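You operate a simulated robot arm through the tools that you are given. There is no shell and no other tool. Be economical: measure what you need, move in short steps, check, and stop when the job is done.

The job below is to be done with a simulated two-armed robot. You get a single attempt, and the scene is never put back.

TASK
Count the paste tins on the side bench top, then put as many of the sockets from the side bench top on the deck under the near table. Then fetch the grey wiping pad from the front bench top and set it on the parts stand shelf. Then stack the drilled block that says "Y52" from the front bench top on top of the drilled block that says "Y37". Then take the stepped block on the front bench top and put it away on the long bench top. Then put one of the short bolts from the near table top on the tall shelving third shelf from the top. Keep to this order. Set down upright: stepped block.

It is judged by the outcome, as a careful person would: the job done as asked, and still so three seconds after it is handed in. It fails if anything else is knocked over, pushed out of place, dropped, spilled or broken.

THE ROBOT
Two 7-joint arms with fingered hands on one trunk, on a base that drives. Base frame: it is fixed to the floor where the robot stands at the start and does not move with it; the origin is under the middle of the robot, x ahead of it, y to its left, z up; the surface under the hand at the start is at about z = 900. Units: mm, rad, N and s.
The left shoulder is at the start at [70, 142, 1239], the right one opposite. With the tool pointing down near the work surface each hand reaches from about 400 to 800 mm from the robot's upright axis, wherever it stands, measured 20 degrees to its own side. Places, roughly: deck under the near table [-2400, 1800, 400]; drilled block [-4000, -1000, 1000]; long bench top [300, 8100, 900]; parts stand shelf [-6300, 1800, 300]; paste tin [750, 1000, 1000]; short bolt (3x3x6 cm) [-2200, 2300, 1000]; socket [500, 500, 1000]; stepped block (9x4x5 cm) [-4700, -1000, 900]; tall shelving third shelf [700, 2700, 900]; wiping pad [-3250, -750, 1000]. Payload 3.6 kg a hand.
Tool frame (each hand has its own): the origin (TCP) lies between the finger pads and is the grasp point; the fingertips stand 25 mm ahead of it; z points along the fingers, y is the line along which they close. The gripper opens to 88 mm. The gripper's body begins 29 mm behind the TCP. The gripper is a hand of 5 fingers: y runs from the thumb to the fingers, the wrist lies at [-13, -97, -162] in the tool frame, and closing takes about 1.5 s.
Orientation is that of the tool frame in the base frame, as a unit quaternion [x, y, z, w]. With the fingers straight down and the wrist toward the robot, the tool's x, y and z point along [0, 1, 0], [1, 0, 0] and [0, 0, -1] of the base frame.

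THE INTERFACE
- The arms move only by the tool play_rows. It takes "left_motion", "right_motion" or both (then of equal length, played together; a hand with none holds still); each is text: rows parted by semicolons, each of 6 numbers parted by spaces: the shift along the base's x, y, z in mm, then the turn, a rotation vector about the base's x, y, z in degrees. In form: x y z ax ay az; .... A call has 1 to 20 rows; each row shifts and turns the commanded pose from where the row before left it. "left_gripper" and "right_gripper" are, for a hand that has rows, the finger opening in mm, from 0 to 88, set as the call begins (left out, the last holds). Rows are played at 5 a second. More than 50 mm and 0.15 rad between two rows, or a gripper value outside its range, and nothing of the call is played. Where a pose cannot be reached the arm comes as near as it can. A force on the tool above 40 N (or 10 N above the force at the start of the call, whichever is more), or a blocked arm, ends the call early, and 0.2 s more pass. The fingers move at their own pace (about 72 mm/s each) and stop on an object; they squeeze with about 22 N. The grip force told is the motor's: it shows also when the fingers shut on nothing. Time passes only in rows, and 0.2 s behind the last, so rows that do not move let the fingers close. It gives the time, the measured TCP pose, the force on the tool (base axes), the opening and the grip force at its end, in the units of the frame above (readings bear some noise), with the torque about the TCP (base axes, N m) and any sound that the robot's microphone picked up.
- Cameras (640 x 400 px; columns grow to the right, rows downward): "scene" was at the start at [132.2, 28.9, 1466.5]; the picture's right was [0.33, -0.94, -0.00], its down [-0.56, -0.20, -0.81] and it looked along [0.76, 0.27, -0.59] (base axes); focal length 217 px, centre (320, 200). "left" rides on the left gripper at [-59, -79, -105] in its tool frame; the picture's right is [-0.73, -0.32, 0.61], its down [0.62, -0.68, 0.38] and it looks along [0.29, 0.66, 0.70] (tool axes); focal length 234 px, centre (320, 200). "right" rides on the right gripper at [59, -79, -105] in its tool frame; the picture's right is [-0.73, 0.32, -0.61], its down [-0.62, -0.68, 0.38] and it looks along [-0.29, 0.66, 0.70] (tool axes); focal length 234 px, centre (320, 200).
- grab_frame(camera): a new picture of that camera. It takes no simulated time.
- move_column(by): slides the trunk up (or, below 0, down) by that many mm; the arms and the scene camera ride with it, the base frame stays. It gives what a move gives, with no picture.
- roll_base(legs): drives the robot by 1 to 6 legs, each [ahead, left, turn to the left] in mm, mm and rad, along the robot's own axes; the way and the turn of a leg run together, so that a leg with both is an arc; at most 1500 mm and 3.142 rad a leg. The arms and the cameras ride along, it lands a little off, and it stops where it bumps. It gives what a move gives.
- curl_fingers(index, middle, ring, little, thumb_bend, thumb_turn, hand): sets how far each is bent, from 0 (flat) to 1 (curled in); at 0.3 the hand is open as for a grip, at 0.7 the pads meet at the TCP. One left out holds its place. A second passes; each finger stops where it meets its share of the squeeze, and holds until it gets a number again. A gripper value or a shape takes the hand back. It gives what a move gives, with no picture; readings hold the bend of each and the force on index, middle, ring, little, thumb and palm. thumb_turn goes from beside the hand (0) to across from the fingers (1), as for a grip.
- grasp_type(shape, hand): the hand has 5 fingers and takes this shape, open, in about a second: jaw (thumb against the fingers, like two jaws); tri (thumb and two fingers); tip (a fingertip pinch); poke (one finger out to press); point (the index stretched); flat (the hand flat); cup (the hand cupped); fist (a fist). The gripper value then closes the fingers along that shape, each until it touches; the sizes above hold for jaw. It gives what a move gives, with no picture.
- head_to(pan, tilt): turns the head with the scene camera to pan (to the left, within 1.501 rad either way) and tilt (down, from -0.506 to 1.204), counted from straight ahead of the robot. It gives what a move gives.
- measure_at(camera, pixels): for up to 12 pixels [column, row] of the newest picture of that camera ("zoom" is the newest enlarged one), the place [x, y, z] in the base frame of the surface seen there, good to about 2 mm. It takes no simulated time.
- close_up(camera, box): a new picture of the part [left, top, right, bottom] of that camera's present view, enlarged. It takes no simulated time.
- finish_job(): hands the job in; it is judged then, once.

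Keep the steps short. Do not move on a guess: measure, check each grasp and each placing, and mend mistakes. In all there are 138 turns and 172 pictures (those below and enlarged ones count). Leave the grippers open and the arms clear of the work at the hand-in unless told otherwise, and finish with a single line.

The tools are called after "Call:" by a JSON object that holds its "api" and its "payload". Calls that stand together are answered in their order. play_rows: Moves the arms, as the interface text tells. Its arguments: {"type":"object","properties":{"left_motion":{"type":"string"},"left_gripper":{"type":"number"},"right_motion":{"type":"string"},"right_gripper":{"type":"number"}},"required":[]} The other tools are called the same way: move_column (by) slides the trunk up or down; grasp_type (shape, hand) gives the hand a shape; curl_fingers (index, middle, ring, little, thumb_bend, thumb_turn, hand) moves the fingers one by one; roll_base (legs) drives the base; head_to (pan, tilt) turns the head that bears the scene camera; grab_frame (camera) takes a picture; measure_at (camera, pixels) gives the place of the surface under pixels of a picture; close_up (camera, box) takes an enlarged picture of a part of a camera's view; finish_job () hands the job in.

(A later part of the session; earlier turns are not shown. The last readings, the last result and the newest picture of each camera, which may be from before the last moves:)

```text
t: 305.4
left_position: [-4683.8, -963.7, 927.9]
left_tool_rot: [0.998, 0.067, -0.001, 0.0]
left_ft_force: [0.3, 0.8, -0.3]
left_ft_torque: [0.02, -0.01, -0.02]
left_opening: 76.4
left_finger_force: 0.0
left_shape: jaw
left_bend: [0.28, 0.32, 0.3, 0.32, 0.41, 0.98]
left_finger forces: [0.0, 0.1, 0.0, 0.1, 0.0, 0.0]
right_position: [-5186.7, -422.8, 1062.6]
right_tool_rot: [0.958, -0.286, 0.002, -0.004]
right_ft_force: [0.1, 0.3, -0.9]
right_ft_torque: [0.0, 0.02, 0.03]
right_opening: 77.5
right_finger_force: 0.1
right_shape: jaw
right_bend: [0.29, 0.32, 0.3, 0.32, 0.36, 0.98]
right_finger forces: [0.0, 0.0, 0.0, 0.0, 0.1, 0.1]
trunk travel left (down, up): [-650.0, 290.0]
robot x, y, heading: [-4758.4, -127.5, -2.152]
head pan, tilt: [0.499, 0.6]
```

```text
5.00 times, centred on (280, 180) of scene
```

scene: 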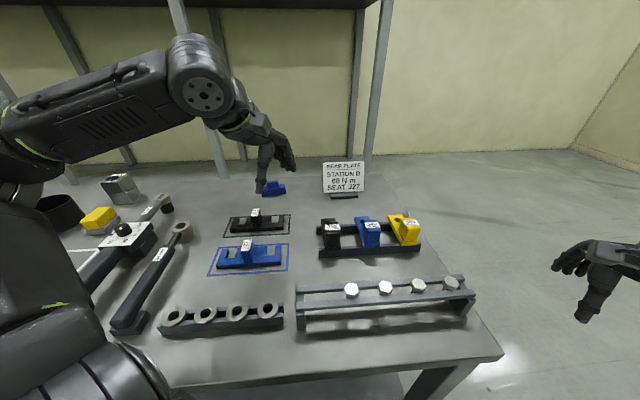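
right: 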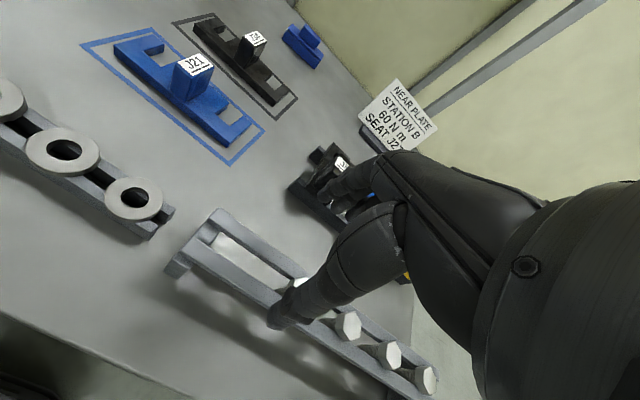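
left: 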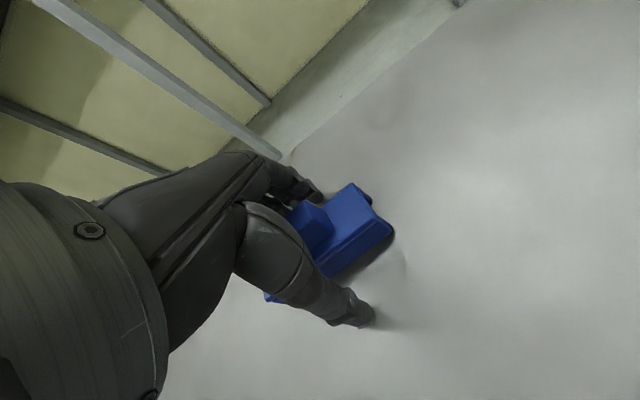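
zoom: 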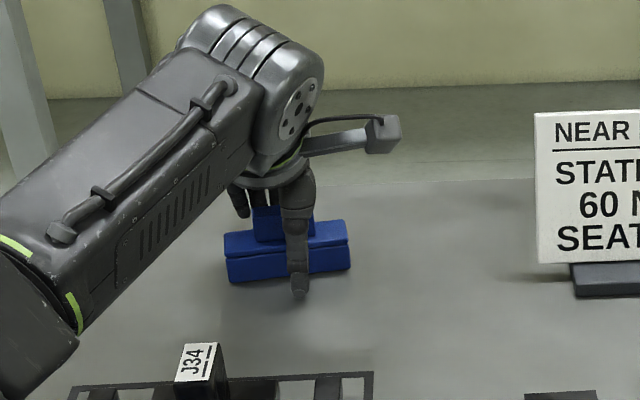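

The hand straddles the base; I shift 5 mm to +x and close.

Call:
{"api": "play_rows", "payload": {"left_motion": "5 0 1 0 0 0;0 0 0 0 0 0"}}

Call:
{"api": "play_rows", "payload": {"left_motion": "0 0 0 0 0 0;0 0 0 0 0 0;0 0 0 0 0 0;0 0 0 0 0 0;0 0 0 0 0 0;0 0 0 0 0 0;0 0 0 0 0 0;0 0 0 0 0 0", "left_gripper": 15}}

Call:
{"api": "play_rows", "payload": {"left_motion": "0 0 10 0 0 0;0 0 30 0 0 0;0 0 40 0 0 0;0 0 0 0 0 0"}}

Call:
{"api": "grab_frame", "payload": {"camera": "left"}}

Call:
{"api": "close_up", "payload": {"camera": "scene", "box": [210, 110, 330, 200]}}

```text
t: 306.0
left_position: [-4679.4, -963.3, 929.3]
left_tool_rot: [0.998, 0.067, 0.0, -0.001]
left_ft_force: [-0.7, 0.4, 0.4]
left_ft_torque: [0.04, 0.0, -0.03]
left_opening: 76.3
left_finger_force: 0.0
left_shape: jaw
left_bend: [0.28, 0.32, 0.3, 0.32, 0.41, 0.98]
left_finger forces: [0.0, 0.0, 0.1, 0.1, 0.0, 0.0]
right_position: [-5186.2, -421.2, 1063.1]
right_tool_rot: [0.958, -0.287, 0.001, -0.004]
right_ft_force: [0.0, -0.6, 0.0]
right_ft_torque: [0.02, 0.0, -0.04]
right_opening: 77.9
right_finger_force: 0.1
right_shape: jaw
right_bend: [0.29, 0.32, 0.3, 0.32, 0.36, 0.98]
right_finger forces: [0.0, 0.0, 0.1, 0.0, 0.1, 0.0]
trunk travel left (down, up): [-650.0, 290.0]
robot x, y, heading: [-4757.5, -130.6, -2.152]
head pan, tilt: [0.499, 0.6]
```

```text
t: 307.8
left_position: [-4678.4, -964.6, 929.0]
left_tool_rot: [0.998, 0.066, 0.0, -0.002]
left_ft_force: [0.6, 1.0, 0.3]
left_ft_torque: [0.03, -0.01, -0.01]
left_opening: 26.1
left_finger_force: 22.1
left_shape: jaw
left_bend: [0.74, 0.55, 0.55, 0.58, 0.74, 1.0]
left_finger forces: [11.2, 5.5, 2.5, 0.9, 19.9, 0.0]
right_position: [-5185.8, -422.9, 1062.4]
right_tool_rot: [0.958, -0.286, 0.001, -0.004]
right_ft_force: [0.5, 0.1, 0.1]
right_ft_torque: [-0.01, -0.03, -0.03]
right_opening: 78.0
right_finger_force: 0.1
right_shape: jaw
right_bend: [0.29, 0.32, 0.3, 0.32, 0.36, 0.98]
right_finger forces: [0.1, 0.0, 0.0, 0.1, 0.0, 0.0]
trunk travel left (down, up): [-650.0, 290.0]
robot x, y, heading: [-4757.3, -130.9, -2.151]
head pan, tilt: [0.499, 0.6]
```

```text
t: 308.8
left_position: [-4678.3, -964.8, 1009.9]
left_tool_rot: [0.998, 0.067, 0.0, -0.001]
left_ft_force: [0.8, -0.4, -0.3]
left_ft_torque: [0.03, -0.01, 0.04]
left_opening: 25.9
left_finger_force: 22.0
left_shape: jaw
left_bend: [0.74, 0.55, 0.56, 0.58, 0.74, 1.0]
left_finger forces: [11.3, 5.6, 2.4, 0.7, 19.9, 0.0]
right_position: [-5186.8, -423.5, 1062.5]
right_tool_rot: [0.958, -0.287, 0.002, -0.004]
right_ft_force: [0.7, -0.1, -0.4]
right_ft_torque: [-0.02, -0.01, -0.01]
right_opening: 77.8
right_finger_force: 0.0
right_shape: jaw
right_bend: [0.29, 0.32, 0.3, 0.32, 0.36, 0.98]
right_finger forces: [0.1, 0.0, 0.0, 0.1, 0.0, 0.0]
trunk travel left (down, up): [-650.0, 290.0]
robot x, y, heading: [-4756.7, -127.0, -2.149]
head pan, tilt: [0.499, 0.6]
```

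```text
57 pictures are left
```

left: 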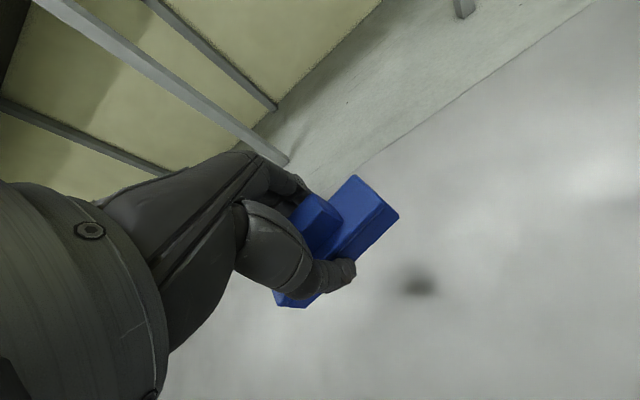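

```text
4.44 times, centred on (270, 155) of scene
```

zoom: 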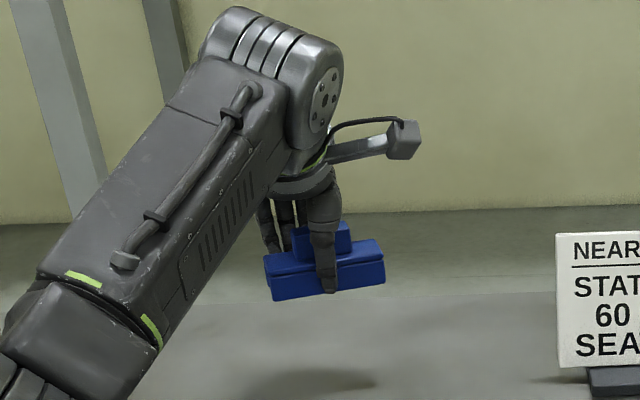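

Held level. I lift and retract the left arm, back off, raise the trunk, and turn toward +x for the drive to the long bench.

Call:
{"api": "play_rows", "payload": {"left_motion": "0 0 35 0 0 0;0 0 35 0 0 0;0 0 35 0 0 0;-9 40 15 0 0 -8;-9 40 15 0 0 -8;-9 40 0 0 0 -8;-9 40 0 0 0 -8;-9 40 0 0 0 -8;-9 40 0 0 0 0;-9 40 0 0 0 0;-9 40 0 0 0 0"}}

Call:
{"api": "roll_base", "payload": {"legs": [[-700, 0, 0], [0, 0, 2.15]]}}

Call:
{"api": "move_column", "payload": {"by": 125}}

Call:
{"api": "head_to", "payload": {"pan": 0, "tilt": 0.3}}

Call:
{"api": "grab_frame", "payload": {"camera": "scene"}}

```text
t: 311.2
left_position: [-4752.3, -642.1, 1144.0]
left_tool_rot: [0.961, -0.278, 0.001, 0.0]
left_ft_force: [1.2, 0.3, -1.5]
left_ft_torque: [-0.04, -0.02, 0.01]
left_opening: 26.0
left_finger_force: 21.8
left_shape: jaw
left_bend: [0.74, 0.55, 0.56, 0.58, 0.75, 1.0]
left_finger forces: [11.3, 5.4, 2.5, 0.7, 19.8, 0.0]
right_position: [-5187.4, -422.4, 1062.8]
right_tool_rot: [0.958, -0.287, 0.001, -0.003]
right_ft_force: [-0.5, -0.4, 0.4]
right_ft_torque: [0.01, 0.02, 0.01]
right_opening: 78.1
right_finger_force: 0.2
right_shape: jaw
right_bend: [0.29, 0.32, 0.3, 0.32, 0.36, 0.98]
right_finger forces: [0.1, 0.0, 0.0, 0.0, 0.0, 0.0]
trunk travel left (down, up): [-650.0, 290.0]
robot x, y, heading: [-4758.6, -131.6, -2.153]
head pan, tilt: [0.499, 0.6]
```

```text
t: 320.3
left_position: [-3945.6, 766.8, 1144.5]
left_tool_rot: [0.691, 0.723, -0.001, -0.001]
left_ft_force: [0.1, -0.4, -0.4]
left_ft_torque: [-0.02, 0.01, 0.01]
left_opening: 25.8
left_finger_force: 21.7
left_shape: jaw
left_bend: [0.74, 0.55, 0.56, 0.58, 0.75, 1.0]
left_finger forces: [11.2, 5.3, 2.4, 0.5, 19.4, 0.0]
right_position: [-3876.6, 284.6, 1062.1]
right_tool_rot: [0.697, 0.717, -0.003, -0.003]
right_ft_force: [0.3, 0.0, 0.1]
right_ft_torque: [-0.02, -0.02, 0.03]
right_opening: 77.7
right_finger_force: 0.0
right_shape: jaw
right_bend: [0.29, 0.32, 0.3, 0.32, 0.36, 0.98]
right_finger forces: [0.1, 0.1, 0.1, 0.1, 0.0, 0.0]
trunk travel left (down, up): [-650.0, 290.0]
robot x, y, heading: [-4359.9, 467.8, 0.024]
head pan, tilt: [0.499, 0.6]
```

```text
t: 321.9
left_position: [-3943.9, 768.5, 1268.8]
left_tool_rot: [0.691, 0.723, -0.001, 0.0]
left_ft_force: [0.3, 0.3, -0.6]
left_ft_torque: [0.04, -0.01, -0.01]
left_opening: 25.6
left_finger_force: 21.9
left_shape: jaw
left_bend: [0.74, 0.55, 0.56, 0.58, 0.75, 1.0]
left_finger forces: [11.2, 5.3, 2.4, 0.5, 19.4, 0.0]
right_position: [-3876.1, 285.0, 1186.8]
right_tool_rot: [0.697, 0.717, -0.003, -0.003]
right_ft_force: [0.1, 0.9, 0.6]
right_ft_torque: [0.03, 0.01, 0.03]
right_opening: 77.9
right_finger_force: 0.0
right_shape: jaw
right_bend: [0.29, 0.32, 0.3, 0.32, 0.36, 0.98]
right_finger forces: [0.0, 0.0, 0.1, 0.0, 0.0, 0.0]
trunk travel left (down, up): [-775.0, 165.0]
robot x, y, heading: [-4360.0, 465.8, 0.026]
head pan, tilt: [0.499, 0.6]
```

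```text
t: 322.8
left_position: [-3943.2, 768.5, 1268.6]
left_tool_rot: [0.692, 0.722, 0.0, -0.001]
left_ft_force: [-0.2, -0.5, -0.4]
left_ft_torque: [-0.02, 0.04, -0.03]
left_opening: 25.6
left_finger_force: 21.8
left_shape: jaw
left_bend: [0.74, 0.55, 0.56, 0.58, 0.75, 1.0]
left_finger forces: [11.2, 5.3, 2.5, 0.5, 19.4, 0.0]
right_position: [-3876.2, 285.1, 1187.2]
right_tool_rot: [0.697, 0.717, -0.002, -0.003]
right_ft_force: [-0.3, 0.1, -0.1]
right_ft_torque: [-0.02, -0.02, -0.01]
right_opening: 77.9
right_finger_force: 0.1
right_shape: jaw
right_bend: [0.29, 0.32, 0.3, 0.32, 0.36, 0.98]
right_finger forces: [0.0, 0.1, 0.1, 0.0, 0.0, 0.0]
trunk travel left (down, up): [-775.0, 165.0]
robot x, y, heading: [-4361.3, 470.6, 0.028]
head pan, tilt: [0.0, 0.3]
```

```text
55 pictures are left
```

scene: 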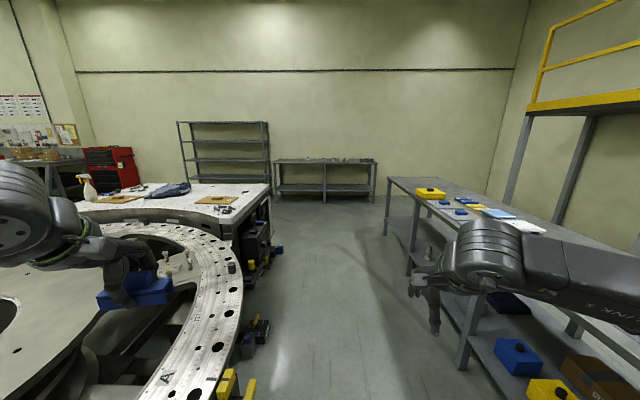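

The corridor ahead is visible. I measure the feet sticking out on the left: (235,385), (258,330), (265,262), and the wide spots.

Call:
{"api": "measure_at", "payload": {"camera": "scene", "pixels": [[248, 388], [266, 330], [262, 345], [277, 252], [270, 265], [275, 205], [240, 290], [250, 375]]}}

```text
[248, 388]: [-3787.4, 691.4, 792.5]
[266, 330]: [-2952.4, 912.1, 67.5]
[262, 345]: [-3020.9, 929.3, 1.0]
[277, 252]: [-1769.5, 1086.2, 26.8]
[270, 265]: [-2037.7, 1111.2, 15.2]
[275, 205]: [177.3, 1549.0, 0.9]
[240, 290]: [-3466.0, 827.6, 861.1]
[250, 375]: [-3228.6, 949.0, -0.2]
```

A clamp protrudes to y≈691, so I shift right to y≈250, then drive ahead 3.6 m to x≈-760.

Call:
{"api": "roll_base", "payload": {"legs": [[0, -220, -0.026], [1200, 0, 0], [1200, 0, 0], [1200, 0, 0], [0, 0, 1.571]]}}

Call:
{"api": "grab_frame", "payload": {"camera": "scene"}}

Call:
{"api": "grab_frame", "payload": {"camera": "left"}}

```text
t: 345.4
left_position: [-1087.8, 683.5, 1268.9]
left_tool_rot: [-0.04, 0.999, -0.001, 0.001]
left_ft_force: [0.9, -0.4, -0.7]
left_ft_torque: [-0.06, 0.01, 0.01]
left_opening: 25.5
left_finger_force: 22.2
left_shape: jaw
left_bend: [0.74, 0.55, 0.56, 0.58, 0.75, 1.0]
left_finger forces: [11.1, 5.2, 2.2, 0.4, 19.1, 0.0]
right_position: [-607.8, 768.1, 1186.7]
right_tool_rot: [-0.031, 1.0, -0.004, 0.0]
right_ft_force: [0.6, -0.1, 0.3]
right_ft_torque: [-0.02, -0.02, 0.02]
right_opening: 77.9
right_finger_force: 0.1
right_shape: jaw
right_bend: [0.29, 0.32, 0.3, 0.32, 0.36, 0.98]
right_finger forces: [0.1, 0.0, 0.1, 0.0, 0.1, 0.0]
trunk travel left (down, up): [-775.0, 165.0]
robot x, y, heading: [-773.8, 276.0, 1.629]
head pan, tilt: [0.0, 0.3]
```

```text
54 pictures are left
```

scene: 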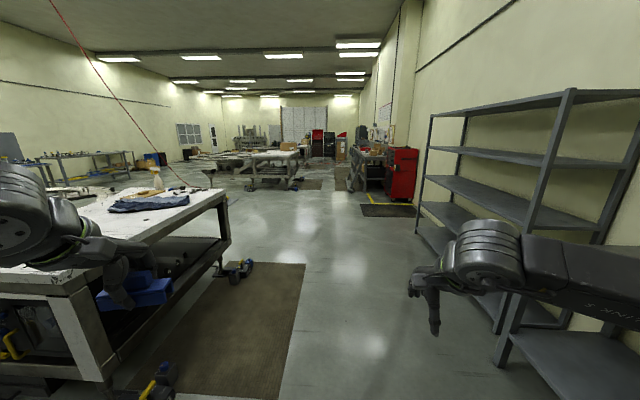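

```text
53 pictures are left
```

left: 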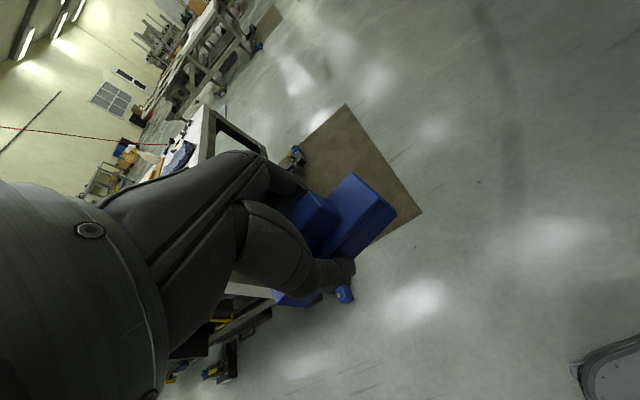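

I zoom toward the long bench and the shelving, and measure.

Call:
{"api": "close_up", "payload": {"camera": "scene", "box": [240, 110, 480, 230]}}

Call:
{"api": "measure_at", "payload": {"camera": "scene", "pixels": [[375, 155], [352, 188], [345, 150], [390, 185], [365, 200], [412, 200], [290, 180], [430, 225], [470, 190], [480, 155], [450, 180], [340, 220]]}}

```text
2.67 times, centred on (360, 170) of scene
```

zoom: 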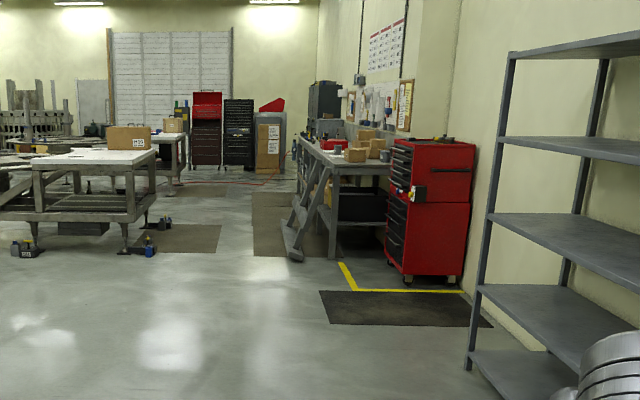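

```text
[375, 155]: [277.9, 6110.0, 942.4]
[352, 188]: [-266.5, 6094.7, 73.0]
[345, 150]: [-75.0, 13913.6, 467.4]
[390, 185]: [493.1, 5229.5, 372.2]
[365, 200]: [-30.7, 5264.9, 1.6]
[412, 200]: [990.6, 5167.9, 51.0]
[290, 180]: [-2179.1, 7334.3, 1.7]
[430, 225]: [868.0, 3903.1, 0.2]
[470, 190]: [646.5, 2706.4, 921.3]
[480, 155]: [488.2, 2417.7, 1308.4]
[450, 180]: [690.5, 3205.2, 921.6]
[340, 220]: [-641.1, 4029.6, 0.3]
```

Long bench runs along x≈-250…, from y≈6000 on. A table foot stands near x≈-1190, y≈5265, so I drive up the aisle at x≈-650 for ~5.2 m, then look.

Call:
{"api": "roll_base", "payload": {"legs": [[0, -110, -0.058], [1300, 0, 0], [1300, 0, 0], [1300, 0, 0], [1300, 0, 0]]}}

Call:
{"api": "head_to", "payload": {"pan": -0.4, "tilt": 0.35}}

Call:
{"api": "grab_frame", "payload": {"camera": "scene"}}

```text
t: 370.7
left_position: [-817.8, 5816.9, 1269.0]
left_tool_rot: [-0.003, 1.0, -0.001, 0.0]
left_ft_force: [0.5, -1.1, 0.0]
left_ft_torque: [-0.02, -0.01, 0.02]
left_opening: 25.3
left_finger_force: 21.7
left_shape: jaw
left_bend: [0.74, 0.55, 0.56, 0.58, 0.75, 1.0]
left_finger forces: [11.1, 5.3, 2.3, 0.4, 19.1, 0.0]
right_position: [-333.4, 5865.3, 1187.2]
right_tool_rot: [0.005, 1.0, -0.003, -0.001]
right_ft_force: [0.1, 0.1, -0.3]
right_ft_torque: [0.01, -0.01, -0.01]
right_opening: 77.9
right_finger_force: 0.1
right_shape: jaw
right_bend: [0.29, 0.32, 0.3, 0.32, 0.36, 0.98]
right_finger forces: [0.0, 0.0, 0.0, 0.0, 0.0, 0.1]
trunk travel left (down, up): [-775.0, 165.0]
robot x, y, heading: [-537.6, 5387.9, 1.561]
head pan, tilt: [0.0, 0.3]
```

```text
t: 371.6
left_position: [-817.6, 5817.3, 1269.0]
left_tool_rot: [-0.003, 1.0, -0.001, -0.001]
left_ft_force: [0.0, -0.9, -0.6]
left_ft_torque: [0.02, 0.03, 0.02]
left_opening: 25.3
left_finger_force: 21.7
left_shape: jaw
left_bend: [0.74, 0.55, 0.56, 0.58, 0.75, 1.0]
left_finger forces: [11.2, 5.3, 2.3, 0.4, 19.1, 0.1]
right_position: [-332.8, 5867.0, 1188.0]
right_tool_rot: [0.006, 1.0, -0.003, -0.001]
right_ft_force: [-0.1, 0.5, 0.3]
right_ft_torque: [-0.03, 0.02, -0.04]
right_opening: 77.9
right_finger_force: 0.0
right_shape: jaw
right_bend: [0.29, 0.32, 0.3, 0.32, 0.36, 0.98]
right_finger forces: [0.0, 0.1, 0.0, 0.1, 0.0, 0.0]
trunk travel left (down, up): [-775.0, 165.0]
robot x, y, heading: [-537.0, 5386.0, 1.556]
head pan, tilt: [-0.4, 0.351]
```

```text
51 pictures are left
```

scene: 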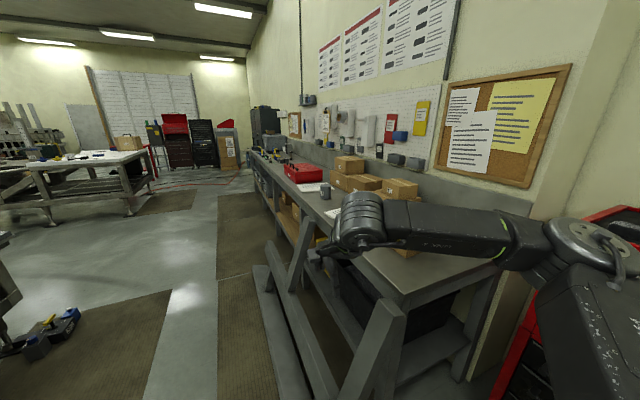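

I measure bench top edges, brace feet, and free spots.

Call:
{"api": "measure_at", "payload": {"camera": "scene", "pixels": [[405, 292], [290, 198], [262, 165], [262, 275], [300, 395], [380, 320], [325, 192], [300, 190], [270, 165], [325, 205], [345, 200], [240, 180]]}}

Call:
{"api": "close_up", "payload": {"camera": "scene", "box": [230, 130, 430, 270]}}

```text
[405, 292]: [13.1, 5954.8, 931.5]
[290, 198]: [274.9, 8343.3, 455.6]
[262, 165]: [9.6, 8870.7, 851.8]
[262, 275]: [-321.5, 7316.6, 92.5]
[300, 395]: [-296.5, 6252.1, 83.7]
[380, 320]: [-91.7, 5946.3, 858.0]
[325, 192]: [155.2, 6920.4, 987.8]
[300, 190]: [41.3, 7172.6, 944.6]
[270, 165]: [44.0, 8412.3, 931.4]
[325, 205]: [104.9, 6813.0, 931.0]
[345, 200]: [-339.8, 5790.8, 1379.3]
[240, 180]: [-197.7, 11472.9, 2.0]
```

```text
2.86 times, centred on (330, 200) of scene
```

zoom: 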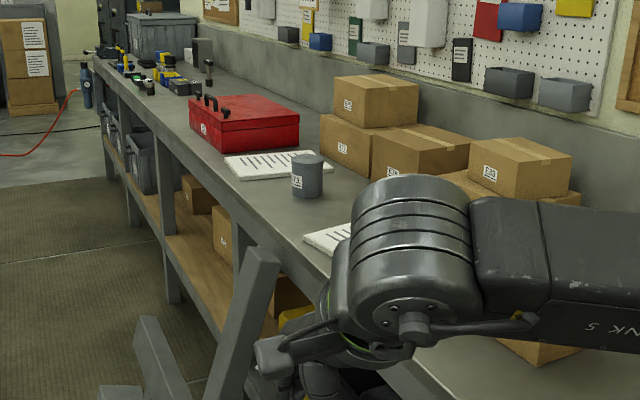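

Bench top z≈931, front edge x≈0; brace feet reach x≈-320 up to y≈7316. I check the left feet, then shift left 150 mm.

Call:
{"api": "measure_at", "payload": {"camera": "scene", "pixels": [[80, 315], [45, 350], [78, 325], [155, 178], [130, 215], [270, 225]]}}

Call:
{"api": "roll_base", "payload": {"legs": [[0, 150, 0.02]]}}

```text
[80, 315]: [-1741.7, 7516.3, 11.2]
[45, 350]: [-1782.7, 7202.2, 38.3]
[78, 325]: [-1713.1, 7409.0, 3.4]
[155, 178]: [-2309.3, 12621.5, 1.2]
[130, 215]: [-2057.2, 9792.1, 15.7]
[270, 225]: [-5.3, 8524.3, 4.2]
```

```text
t: 372.9
left_position: [-973.7, 5813.7, 1268.5]
left_tool_rot: [-0.012, 1.0, -0.001, -0.002]
left_ft_force: [0.2, 0.3, -0.5]
left_ft_torque: [0.0, 0.01, -0.04]
left_opening: 25.4
left_finger_force: 21.7
left_shape: jaw
left_bend: [0.74, 0.55, 0.56, 0.58, 0.75, 1.0]
left_finger forces: [10.9, 5.3, 2.3, 0.5, 19.2, 0.0]
right_position: [-489.8, 5869.2, 1186.6]
right_tool_rot: [-0.004, 1.0, -0.005, -0.002]
right_ft_force: [0.1, 0.0, -1.7]
right_ft_torque: [-0.03, -0.01, 0.0]
right_opening: 77.9
right_finger_force: 0.1
right_shape: jaw
right_bend: [0.29, 0.32, 0.3, 0.32, 0.36, 0.98]
right_finger forces: [0.0, 0.0, 0.0, 0.0, 0.1, 0.0]
trunk travel left (down, up): [-775.0, 165.0]
robot x, y, heading: [-688.4, 5390.0, 1.575]
head pan, tilt: [-0.4, 0.351]
```

Left feet are far off (x≈-1740). I drive ahead 2.45 m, turn to face the bench (+x), and look.

Call:
{"api": "roll_base", "payload": {"legs": [[1250, 0, 0], [1200, 0, 0], [0, 0, -1.571]]}}

Call:
{"api": "head_to", "payload": {"pan": 0, "tilt": 0.6}}

Call:
{"api": "grab_frame", "payload": {"camera": "scene"}}

```text
t: 388.7
left_position: [-248.1, 8079.6, 1269.7]
left_tool_rot: [0.708, 0.706, 0.001, -0.001]
left_ft_force: [0.4, -0.2, -0.4]
left_ft_torque: [-0.03, 0.02, 0.01]
left_opening: 25.6
left_finger_force: 22.6
left_shape: jaw
left_bend: [0.74, 0.56, 0.56, 0.58, 0.75, 1.0]
left_finger forces: [11.1, 5.3, 2.3, 0.4, 19.0, 0.0]
right_position: [-203.5, 7592.8, 1188.4]
right_tool_rot: [0.715, 0.699, -0.002, -0.003]
right_ft_force: [-0.2, 0.1, 0.3]
right_ft_torque: [-0.02, -0.05, 0.02]
right_opening: 77.9
right_finger_force: 0.0
right_shape: jaw
right_bend: [0.29, 0.32, 0.3, 0.32, 0.36, 0.98]
right_finger forces: [0.0, 0.0, 0.0, 0.0, 0.1, 0.1]
trunk travel left (down, up): [-775.0, 165.0]
robot x, y, heading: [-679.7, 7799.4, -0.019]
head pan, tilt: [-0.4, 0.351]
```

```text
t: 389.5
left_position: [-235.9, 8080.5, 1265.3]
left_tool_rot: [0.708, 0.706, -0.002, -0.004]
left_ft_force: [0.5, -0.5, -0.9]
left_ft_torque: [-0.01, 0.0, 0.03]
left_opening: 25.2
left_finger_force: 22.2
left_shape: jaw
left_bend: [0.74, 0.56, 0.57, 0.59, 0.75, 1.0]
left_finger forces: [11.5, 5.8, 2.4, 0.2, 19.8, 0.1]
right_position: [-192.4, 7594.3, 1183.3]
right_tool_rot: [0.715, 0.699, -0.006, -0.005]
right_ft_force: [-0.3, -0.5, 0.2]
right_ft_torque: [0.01, 0.01, 0.01]
right_opening: 78.0
right_finger_force: 0.0
right_shape: jaw
right_bend: [0.29, 0.32, 0.3, 0.31, 0.36, 0.98]
right_finger forces: [0.0, 0.0, 0.0, 0.1, 0.1, 0.0]
trunk travel left (down, up): [-775.0, 165.0]
robot x, y, heading: [-677.2, 7798.2, -0.02]
head pan, tilt: [0.0, 0.6]
```

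```text
49 pictures are left
```

scene: 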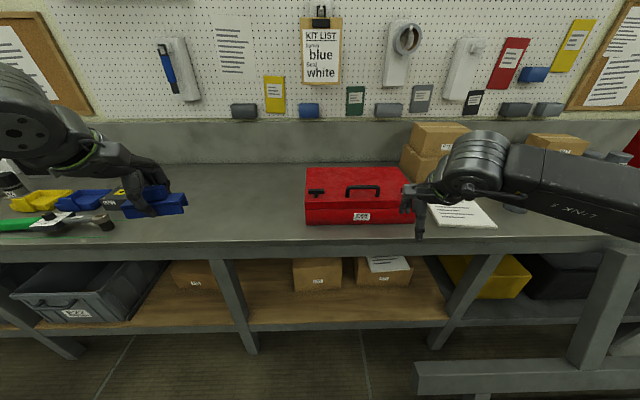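

Free bench area lies around (245,205), between the tools and the red box. I measure.

Call:
{"api": "measure_at", "payload": {"camera": "scene", "pixels": [[245, 205], [245, 180], [305, 222], [188, 205], [110, 220], [245, 240], [225, 240], [112, 228]]}}

Call:
{"api": "close_up", "payload": {"camera": "scene", "box": [0, 150, 320, 260]}}

```text
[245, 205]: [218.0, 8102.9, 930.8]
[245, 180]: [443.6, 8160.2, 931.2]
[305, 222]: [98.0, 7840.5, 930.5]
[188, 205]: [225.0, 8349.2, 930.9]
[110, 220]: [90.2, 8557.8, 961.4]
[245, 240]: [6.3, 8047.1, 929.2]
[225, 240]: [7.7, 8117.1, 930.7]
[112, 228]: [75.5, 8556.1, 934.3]
```

```text
2.00 times, centred on (160, 205) of scene
```

zoom: 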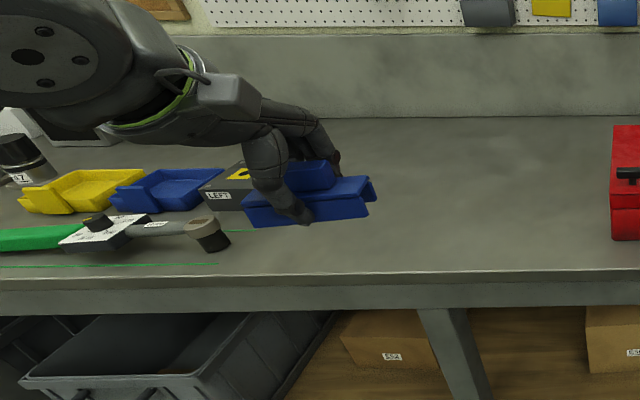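

I'll set it at about (200,8100). I drive ahead 300 mm, then extend and lower the left hand.

Call:
{"api": "roll_base", "payload": {"legs": [[300, 0, 0.02]]}}

Call:
{"api": "play_rows", "payload": {"left_motion": "40 0 0 0 0 0;40 0 0 0 0 0;40 0 0 0 0 0;15 0 -20 0 0 0;0 0 -45 0 0 0;0 0 -45 0 0 0;0 0 -45 0 0 0;0 0 -45 0 0 0;0 0 -45 0 0 0;0 0 -30 0 0 0;0 0 0 0 0 0"}}

Call:
{"api": "grab_frame", "payload": {"camera": "left"}}

Call:
{"api": "grab_frame", "payload": {"camera": "scene"}}

```text
t: 391.6
left_position: [55.2, 8088.0, 1265.6]
left_tool_rot: [0.7, 0.714, -0.003, -0.004]
left_ft_force: [-0.7, 1.2, -1.3]
left_ft_torque: [0.0, 0.02, 0.0]
left_opening: 24.8
left_finger_force: 21.8
left_shape: jaw
left_bend: [0.74, 0.56, 0.57, 0.59, 0.75, 1.0]
left_finger forces: [11.5, 5.7, 2.4, 0.1, 19.9, 0.0]
right_position: [110.2, 7603.3, 1182.5]
right_tool_rot: [0.706, 0.708, -0.006, -0.006]
right_ft_force: [-0.2, 0.3, 0.3]
right_ft_torque: [-0.01, -0.01, 0.0]
right_opening: 78.0
right_finger_force: 0.1
right_shape: jaw
right_bend: [0.29, 0.32, 0.3, 0.31, 0.36, 0.98]
right_finger forces: [0.0, 0.1, 0.1, 0.0, 0.0, 0.1]
trunk travel left (down, up): [-775.0, 165.0]
robot x, y, heading: [-383.4, 7802.6, -0.001]
head pan, tilt: [0.0, 0.6]
```

```text
t: 394.0
left_position: [190.1, 8087.3, 988.0]
left_tool_rot: [0.7, 0.714, -0.003, -0.004]
left_ft_force: [-0.4, -0.4, -0.2]
left_ft_torque: [0.01, -0.02, -0.01]
left_opening: 25.2
left_finger_force: 22.6
left_shape: jaw
left_bend: [0.74, 0.56, 0.57, 0.59, 0.75, 1.0]
left_finger forces: [11.3, 5.3, 2.4, 0.2, 19.2, 0.1]
right_position: [111.1, 7602.8, 1181.5]
right_tool_rot: [0.706, 0.708, -0.006, -0.006]
right_ft_force: [-0.7, 0.2, -0.1]
right_ft_torque: [0.02, 0.03, 0.02]
right_opening: 77.8
right_finger_force: 0.1
right_shape: jaw
right_bend: [0.29, 0.32, 0.3, 0.31, 0.36, 0.98]
right_finger forces: [0.1, 0.1, 0.0, 0.1, 0.1, 0.0]
trunk travel left (down, up): [-775.0, 165.0]
robot x, y, heading: [-375.5, 7801.8, -0.001]
head pan, tilt: [0.0, 0.6]
```

```text
47 pictures are left
```

left: 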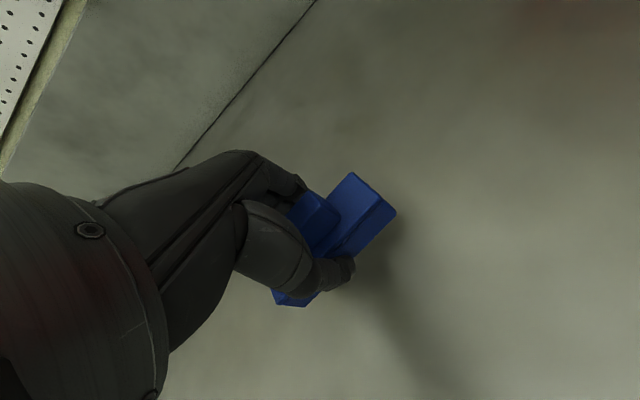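

```text
46 pictures are left
```

scene: 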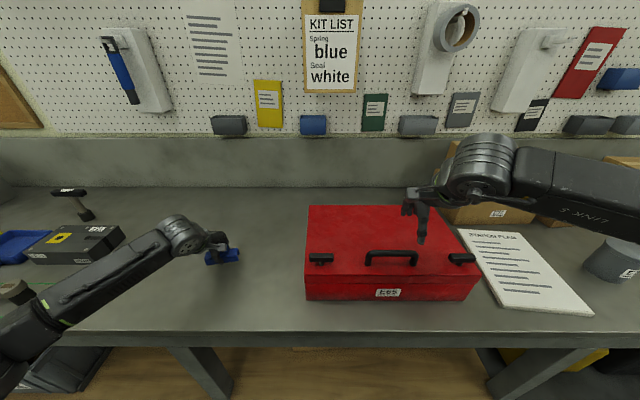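

Free spot confirmed. I lower to contact.

Call:
{"api": "play_rows", "payload": {"left_motion": "0 0 -15 0 0 0;0 0 -10 0 0 0;0 0 0 0 0 0"}}

Call:
{"api": "play_rows", "payload": {"left_motion": "0 0 -2 0 0 0;0 0 0 0 0 0"}}

Call:
{"api": "play_rows", "payload": {"left_motion": "0 0 -1.5 0 0 0;0 0 0 0 0 0"}}

```text
t: 394.8
left_position: [191.3, 8088.1, 962.8]
left_tool_rot: [0.7, 0.714, -0.003, -0.004]
left_ft_force: [-0.8, 0.4, -0.2]
left_ft_torque: [0.01, 0.01, 0.0]
left_opening: 25.3
left_finger_force: 22.1
left_shape: jaw
left_bend: [0.74, 0.56, 0.57, 0.59, 0.75, 1.0]
left_finger forces: [11.3, 5.3, 2.4, 0.2, 19.2, 0.0]
right_position: [111.5, 7603.3, 1181.3]
right_tool_rot: [0.706, 0.708, -0.006, -0.007]
right_ft_force: [-0.4, -0.1, 1.1]
right_ft_torque: [-0.02, -0.01, 0.01]
right_opening: 77.9
right_finger_force: 0.0
right_shape: jaw
right_bend: [0.29, 0.32, 0.3, 0.31, 0.36, 0.98]
right_finger forces: [0.0, 0.0, 0.0, 0.0, 0.0, 0.0]
trunk travel left (down, up): [-775.0, 165.0]
robot x, y, heading: [-379.9, 7794.2, -0.001]
head pan, tilt: [0.0, 0.6]
```

```text
t: 395.4
left_position: [191.1, 8088.2, 961.0]
left_tool_rot: [0.7, 0.714, -0.003, -0.004]
left_ft_force: [0.6, 0.5, -0.5]
left_ft_torque: [-0.04, -0.02, 0.0]
left_opening: 25.3
left_finger_force: 22.0
left_shape: jaw
left_bend: [0.74, 0.56, 0.57, 0.59, 0.75, 1.0]
left_finger forces: [11.4, 5.4, 2.4, 0.3, 19.2, 0.0]
right_position: [110.9, 7602.9, 1182.5]
right_tool_rot: [0.706, 0.708, -0.006, -0.007]
right_ft_force: [0.0, 0.3, -1.2]
right_ft_torque: [0.04, 0.04, 0.0]
right_opening: 77.7
right_finger_force: 0.1
right_shape: jaw
right_bend: [0.29, 0.32, 0.3, 0.31, 0.36, 0.98]
right_finger forces: [0.1, 0.0, 0.1, 0.0, 0.1, 0.0]
trunk travel left (down, up): [-775.0, 165.0]
robot x, y, heading: [-376.7, 7800.8, 0.001]
head pan, tilt: [0.0, 0.6]
```

```text
t: 396.0
left_position: [192.0, 8086.9, 960.0]
left_tool_rot: [0.699, 0.715, -0.003, -0.003]
left_ft_force: [0.4, 0.0, -0.6]
left_ft_torque: [-0.01, 0.02, 0.01]
left_opening: 25.1
left_finger_force: 22.1
left_shape: jaw
left_bend: [0.74, 0.56, 0.57, 0.59, 0.75, 1.0]
left_finger forces: [11.3, 5.3, 2.4, 0.3, 19.2, 0.1]
right_position: [111.1, 7602.9, 1181.9]
right_tool_rot: [0.706, 0.708, -0.006, -0.007]
right_ft_force: [-0.7, -0.8, -0.1]
right_ft_torque: [0.04, -0.01, 0.02]
right_opening: 78.0
right_finger_force: 0.1
right_shape: jaw
right_bend: [0.29, 0.32, 0.3, 0.31, 0.36, 0.98]
right_finger forces: [0.1, 0.1, 0.1, 0.1, 0.1, 0.1]
trunk travel left (down, up): [-775.0, 165.0]
robot x, y, heading: [-380.2, 7800.5, 0.009]
head pan, tilt: [0.0, 0.6]
```

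Call:
{"api": "play_rows", "payload": {"left_motion": "0 0 -1.5 0 0 0;0 0 0 0 0 0"}}

Call:
{"api": "play_rows", "payload": {"left_motion": "0 0 -1 0 0 0;0 0 0 0 0 0"}}

```text
t: 396.6
left_position: [191.3, 8087.0, 958.8]
left_tool_rot: [0.7, 0.714, -0.003, -0.004]
left_ft_force: [0.1, -0.2, -0.6]
left_ft_torque: [-0.05, -0.04, 0.0]
left_opening: 25.4
left_finger_force: 21.6
left_shape: jaw
left_bend: [0.74, 0.56, 0.57, 0.59, 0.75, 1.0]
left_finger forces: [11.5, 5.4, 2.3, 0.3, 19.2, 0.1]
right_position: [110.4, 7603.3, 1181.4]
right_tool_rot: [0.706, 0.708, -0.006, -0.006]
right_ft_force: [0.0, -0.1, -0.6]
right_ft_torque: [0.03, 0.03, 0.02]
right_opening: 77.6
right_finger_force: 0.1
right_shape: jaw
right_bend: [0.29, 0.32, 0.3, 0.31, 0.36, 0.98]
right_finger forces: [0.0, 0.0, 0.1, 0.0, 0.0, 0.0]
trunk travel left (down, up): [-775.0, 165.0]
robot x, y, heading: [-381.3, 7800.5, 0.002]
head pan, tilt: [0.0, 0.6]
```

```text
t: 397.2
left_position: [191.1, 8087.0, 959.3]
left_tool_rot: [0.7, 0.714, -0.003, -0.004]
left_ft_force: [1.0, 0.5, 6.3]
left_ft_torque: [0.03, -0.14, 0.02]
left_opening: 25.3
left_finger_force: 21.9
left_shape: jaw
left_bend: [0.74, 0.56, 0.57, 0.59, 0.75, 1.0]
left_finger forces: [12.0, 6.4, 2.4, 0.1, 19.5, 0.0]
right_position: [111.0, 7602.8, 1181.8]
right_tool_rot: [0.707, 0.708, -0.005, -0.006]
right_ft_force: [-0.1, 0.3, -0.2]
right_ft_torque: [0.02, -0.01, 0.0]
right_opening: 78.0
right_finger_force: 0.0
right_shape: jaw
right_bend: [0.29, 0.32, 0.3, 0.31, 0.36, 0.98]
right_finger forces: [0.0, 0.0, 0.0, 0.1, 0.0, 0.0]
trunk travel left (down, up): [-775.0, 165.0]
robot x, y, heading: [-381.6, 7798.0, 0.002]
head pan, tilt: [0.0, 0.6]
```

Contact. I open and rise, then look.

Call:
{"api": "play_rows", "payload": {"left_motion": "0 0 0 0 0 0;0 0 0 0 0 0;0 0 0 0 0 0;0 0 0 0 0 0;0 0 0 0 0 0;0 0 0 0 0 0", "left_gripper": 80}}

Call:
{"api": "play_rows", "payload": {"left_motion": "0 0 20 0 0 0;0 0 40 0 0 0;0 0 45 0 0 0;0 0 45 0 0 0;0 0 45 0 0 0;-45 0 45 0 0 0;-45 0 0 0 0 0;-40 0 0 0 0 0"}}

Call:
{"api": "close_up", "payload": {"camera": "scene", "box": [120, 190, 320, 310]}}

```text
t: 398.6
left_position: [191.8, 8087.8, 956.9]
left_tool_rot: [0.7, 0.714, -0.003, -0.004]
left_ft_force: [-0.2, 0.7, 0.6]
left_ft_torque: [0.02, 0.0, -0.04]
left_opening: 79.7
left_finger_force: 0.1
left_shape: jaw
left_bend: [0.31, 0.32, 0.3, 0.31, 0.32, 0.98]
left_finger forces: [0.0, 0.0, 0.0, 0.1, 0.0, 0.1]
right_position: [110.6, 7601.4, 1181.4]
right_tool_rot: [0.706, 0.708, -0.006, -0.006]
right_ft_force: [1.1, -0.1, -0.4]
right_ft_torque: [-0.02, 0.01, 0.03]
right_opening: 77.9
right_finger_force: 0.1
right_shape: jaw
right_bend: [0.29, 0.32, 0.3, 0.31, 0.36, 0.98]
right_finger forces: [0.0, 0.0, 0.0, 0.1, 0.0, 0.1]
trunk travel left (down, up): [-775.0, 165.0]
robot x, y, heading: [-379.2, 7798.0, 0.004]
head pan, tilt: [0.0, 0.6]
```

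```text
refused: row 6 steps farther than a row can; nothing moved
```

```text
3.20 times, centred on (220, 250) of scene
```

zoom: 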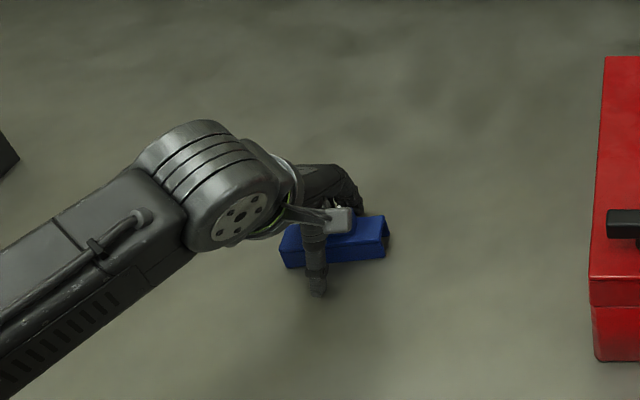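

Call:
{"api": "play_rows", "payload": {"left_motion": "0 0 20 0 0 0;0 0 40 0 0 0;0 0 45 0 0 0;0 0 45 0 0 0;0 0 45 0 0 0;-30 0 30 0 0 0;-45 0 0 0 0 0;-45 0 0 0 0 0"}}

Call:
{"api": "close_up", "payload": {"camera": "scene", "box": [120, 190, 320, 310]}}

```text
t: 400.4
left_position: [67.8, 8088.1, 1185.0]
left_tool_rot: [0.699, 0.715, -0.004, -0.003]
left_ft_force: [0.7, -0.3, -1.0]
left_ft_torque: [0.0, -0.05, 0.01]
left_opening: 80.1
left_finger_force: 0.0
left_shape: jaw
left_bend: [0.31, 0.32, 0.3, 0.31, 0.32, 0.98]
left_finger forces: [0.1, 0.0, 0.1, 0.0, 0.0, 0.0]
right_position: [108.5, 7602.1, 1183.0]
right_tool_rot: [0.707, 0.707, -0.006, -0.005]
right_ft_force: [0.0, -0.7, -0.5]
right_ft_torque: [0.0, -0.02, 0.0]
right_opening: 78.1
right_finger_force: 0.2
right_shape: jaw
right_bend: [0.29, 0.32, 0.3, 0.31, 0.36, 0.98]
right_finger forces: [0.0, 0.0, 0.1, 0.1, 0.1, 0.0]
trunk travel left (down, up): [-775.0, 165.0]
robot x, y, heading: [-381.4, 7799.7, 0.001]
head pan, tilt: [0.0, 0.6]
```

```text
3.20 times, centred on (220, 250) of scene
```

zoom: 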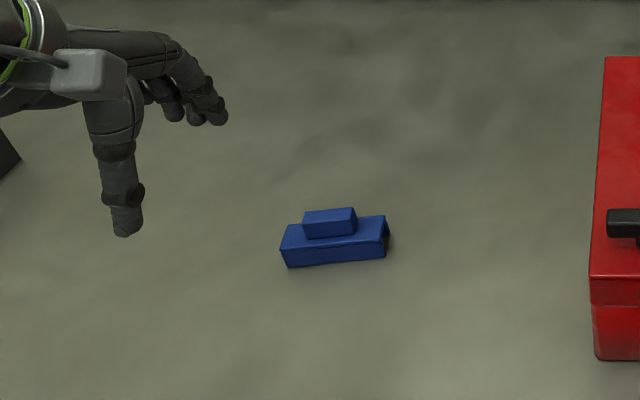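

The block stands upright. Next the short bolt: I back off, turn toward -y, return down the aisle to y≈3600, then slide to x≈-2200 and look at the near table from its +y side.

Call:
{"api": "roll_base", "payload": {"legs": [[-310, 0, 0], [0, 0, -1.571], [1400, 0, 0], [1400, 0, 0], [1400, 0, 0], [0, -1400, 0]]}}

Call:
{"api": "head_to", "payload": {"pan": 0, "tilt": 0.4}}

Call:
{"api": "grab_frame", "payload": {"camera": "scene"}}

```text
t: 413.0
left_position: [-353.9, 5941.6, 1176.8]
left_tool_rot: [1.0, 0.019, -0.009, -0.004]
left_ft_force: [-0.2, 0.5, 0.4]
left_ft_torque: [0.01, 0.0, -0.02]
left_opening: 80.0
left_finger_force: 0.0
left_shape: jaw
left_bend: [0.31, 0.32, 0.3, 0.31, 0.32, 0.98]
left_finger forces: [0.0, 0.1, 0.0, 0.0, 0.0, 0.0]
right_position: [-839.3, 5892.4, 1183.4]
right_tool_rot: [1.0, 0.009, -0.01, -0.008]
right_ft_force: [-0.8, 0.5, -0.2]
right_ft_torque: [0.01, -0.02, -0.03]
right_opening: 78.0
right_finger_force: 0.0
right_shape: jaw
right_bend: [0.29, 0.32, 0.3, 0.31, 0.36, 0.98]
right_finger forces: [0.0, 0.0, 0.0, 0.1, 0.0, 0.1]
trunk travel left (down, up): [-775.0, 165.0]
robot x, y, heading: [-669.6, 6383.1, -1.554]
head pan, tilt: [0.0, 0.6]
stopped in leg 3: the robot was blocked; the commanded pose is now the measured one
```

```text
t: 413.8
left_position: [-353.1, 5941.8, 1177.6]
left_tool_rot: [1.0, 0.018, -0.009, -0.005]
left_ft_force: [0.3, 0.1, 0.1]
left_ft_torque: [0.0, 0.0, 0.0]
left_opening: 80.1
left_finger_force: 0.0
left_shape: jaw
left_bend: [0.31, 0.32, 0.3, 0.31, 0.32, 0.98]
left_finger forces: [0.0, 0.0, 0.0, 0.1, 0.0, 0.0]
right_position: [-838.9, 5894.5, 1183.9]
right_tool_rot: [1.0, 0.009, -0.01, -0.008]
right_ft_force: [-0.3, -0.4, 0.3]
right_ft_torque: [-0.01, 0.02, 0.03]
right_opening: 77.8
right_finger_force: 0.1
right_shape: jaw
right_bend: [0.29, 0.32, 0.3, 0.31, 0.36, 0.98]
right_finger forces: [0.0, 0.0, 0.0, 0.0, 0.0, 0.0]
trunk travel left (down, up): [-775.0, 165.0]
robot x, y, heading: [-669.2, 6388.6, -1.556]
head pan, tilt: [0.0, 0.4]
```

```text
43 pictures are left
```

scene: 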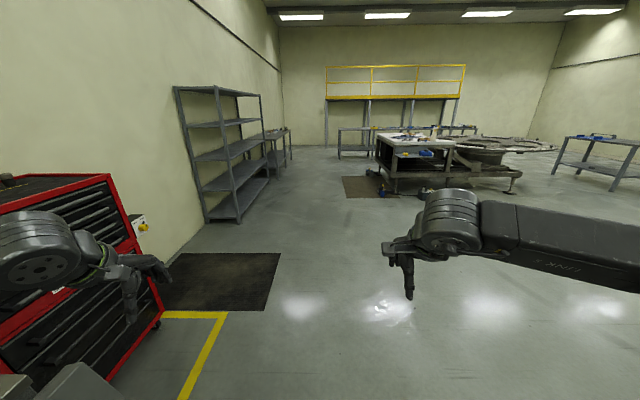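

Blocked at y≈6383, probably the base near the bench's brace foot. I back up a little, shift right 220 mm and continue.

Call:
{"api": "roll_base", "payload": {"legs": [[-40, 0, 0], [0, -220, 0], [1400, 0, 0], [1400, 0, 0]]}}

Call:
{"api": "roll_base", "payload": {"legs": [[0, -1270, -0.015]]}}

Call:
{"api": "head_to", "payload": {"pan": 0, "tilt": 0.5}}

Call:
{"api": "grab_frame", "payload": {"camera": "scene"}}

```text
t: 429.1
left_position: [-540.4, 3181.8, 1176.5]
left_tool_rot: [1.0, 0.016, -0.009, -0.004]
left_ft_force: [0.4, -0.3, 0.0]
left_ft_torque: [0.02, 0.01, -0.01]
left_opening: 79.9
left_finger_force: 0.0
left_shape: jaw
left_bend: [0.31, 0.32, 0.3, 0.31, 0.32, 0.98]
left_finger forces: [0.0, 0.0, 0.0, 0.0, 0.0, 0.1]
right_position: [-1025.7, 3135.8, 1183.9]
right_tool_rot: [1.0, 0.006, -0.009, -0.008]
right_ft_force: [0.6, -0.1, -0.3]
right_ft_torque: [-0.02, 0.0, 0.01]
right_opening: 78.0
right_finger_force: 0.0
right_shape: jaw
right_bend: [0.29, 0.32, 0.3, 0.31, 0.36, 0.98]
right_finger forces: [0.0, 0.1, 0.0, 0.0, 0.0, 0.1]
trunk travel left (down, up): [-775.0, 165.0]
robot x, y, heading: [-852.0, 3628.7, -1.56]
head pan, tilt: [0.0, 0.4]
```

```text
t: 435.5
left_position: [-1826.3, 3168.1, 1176.5]
left_tool_rot: [1.0, 0.012, -0.009, -0.005]
left_ft_force: [0.3, -0.1, -0.4]
left_ft_torque: [0.0, 0.0, -0.01]
left_opening: 79.7
left_finger_force: 0.0
left_shape: jaw
left_bend: [0.31, 0.32, 0.3, 0.31, 0.32, 0.98]
left_finger forces: [0.0, 0.1, 0.0, 0.0, 0.0, 0.0]
right_position: [-2312.1, 3126.1, 1184.1]
right_tool_rot: [1.0, 0.003, -0.01, -0.008]
right_ft_force: [0.4, 0.3, -0.1]
right_ft_torque: [0.0, -0.01, 0.04]
right_opening: 78.0
right_finger_force: 0.1
right_shape: jaw
right_bend: [0.29, 0.32, 0.3, 0.31, 0.36, 0.98]
right_finger forces: [0.0, 0.1, 0.0, 0.1, 0.0, 0.0]
trunk travel left (down, up): [-775.0, 165.0]
robot x, y, heading: [-2138.5, 3615.1, -1.568]
head pan, tilt: [0.0, 0.4]
```

```text
t: 436.2
left_position: [-1826.8, 3169.5, 1176.5]
left_tool_rot: [1.0, 0.013, -0.01, -0.004]
left_ft_force: [0.1, -0.6, -0.7]
left_ft_torque: [0.0, -0.01, 0.02]
left_opening: 80.1
left_finger_force: 0.0
left_shape: jaw
left_bend: [0.31, 0.32, 0.3, 0.31, 0.32, 0.98]
left_finger forces: [0.0, 0.1, 0.0, 0.1, 0.1, 0.0]
right_position: [-2311.4, 3125.4, 1181.9]
right_tool_rot: [1.0, 0.004, -0.01, -0.008]
right_ft_force: [-0.2, 0.2, -0.4]
right_ft_torque: [-0.01, 0.03, 0.01]
right_opening: 77.8
right_finger_force: 0.1
right_shape: jaw
right_bend: [0.29, 0.32, 0.3, 0.31, 0.36, 0.98]
right_finger forces: [0.1, 0.0, 0.0, 0.1, 0.0, 0.0]
trunk travel left (down, up): [-775.0, 165.0]
robot x, y, heading: [-2138.6, 3617.4, -1.565]
head pan, tilt: [0.0, 0.499]
```

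```text
42 pictures are left
```

scene: 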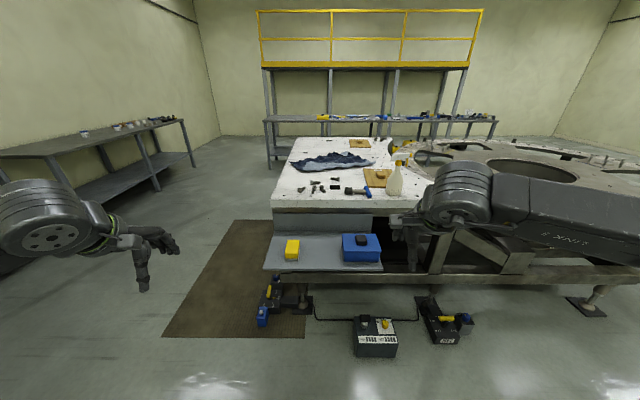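

A side tray and cables stick out on this side. I zoom on the bolts and measure them.

Call:
{"api": "close_up", "payload": {"camera": "scene", "box": [270, 135, 430, 215]}}

Call:
{"api": "measure_at", "payload": {"camera": "scene", "pixels": [[301, 188], [315, 183], [312, 189], [322, 188], [335, 180], [335, 188], [272, 205], [285, 268], [262, 318], [280, 300], [375, 350], [360, 192]]}}

```text
4.00 times, centred on (350, 175) of scene
```

zoom: 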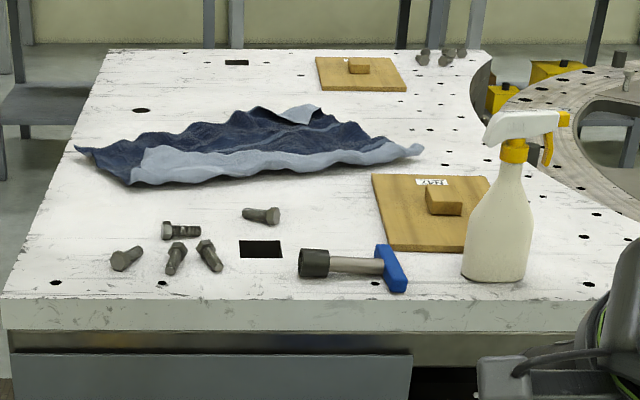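

```text
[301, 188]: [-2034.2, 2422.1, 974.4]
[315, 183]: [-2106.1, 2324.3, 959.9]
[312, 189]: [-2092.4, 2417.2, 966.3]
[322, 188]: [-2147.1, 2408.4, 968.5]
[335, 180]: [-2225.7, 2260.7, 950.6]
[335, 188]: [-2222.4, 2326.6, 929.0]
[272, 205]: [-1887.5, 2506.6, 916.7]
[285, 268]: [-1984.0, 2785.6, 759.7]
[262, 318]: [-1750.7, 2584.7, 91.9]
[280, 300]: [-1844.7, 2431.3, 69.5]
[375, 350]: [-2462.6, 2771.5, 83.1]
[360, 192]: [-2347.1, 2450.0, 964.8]
```

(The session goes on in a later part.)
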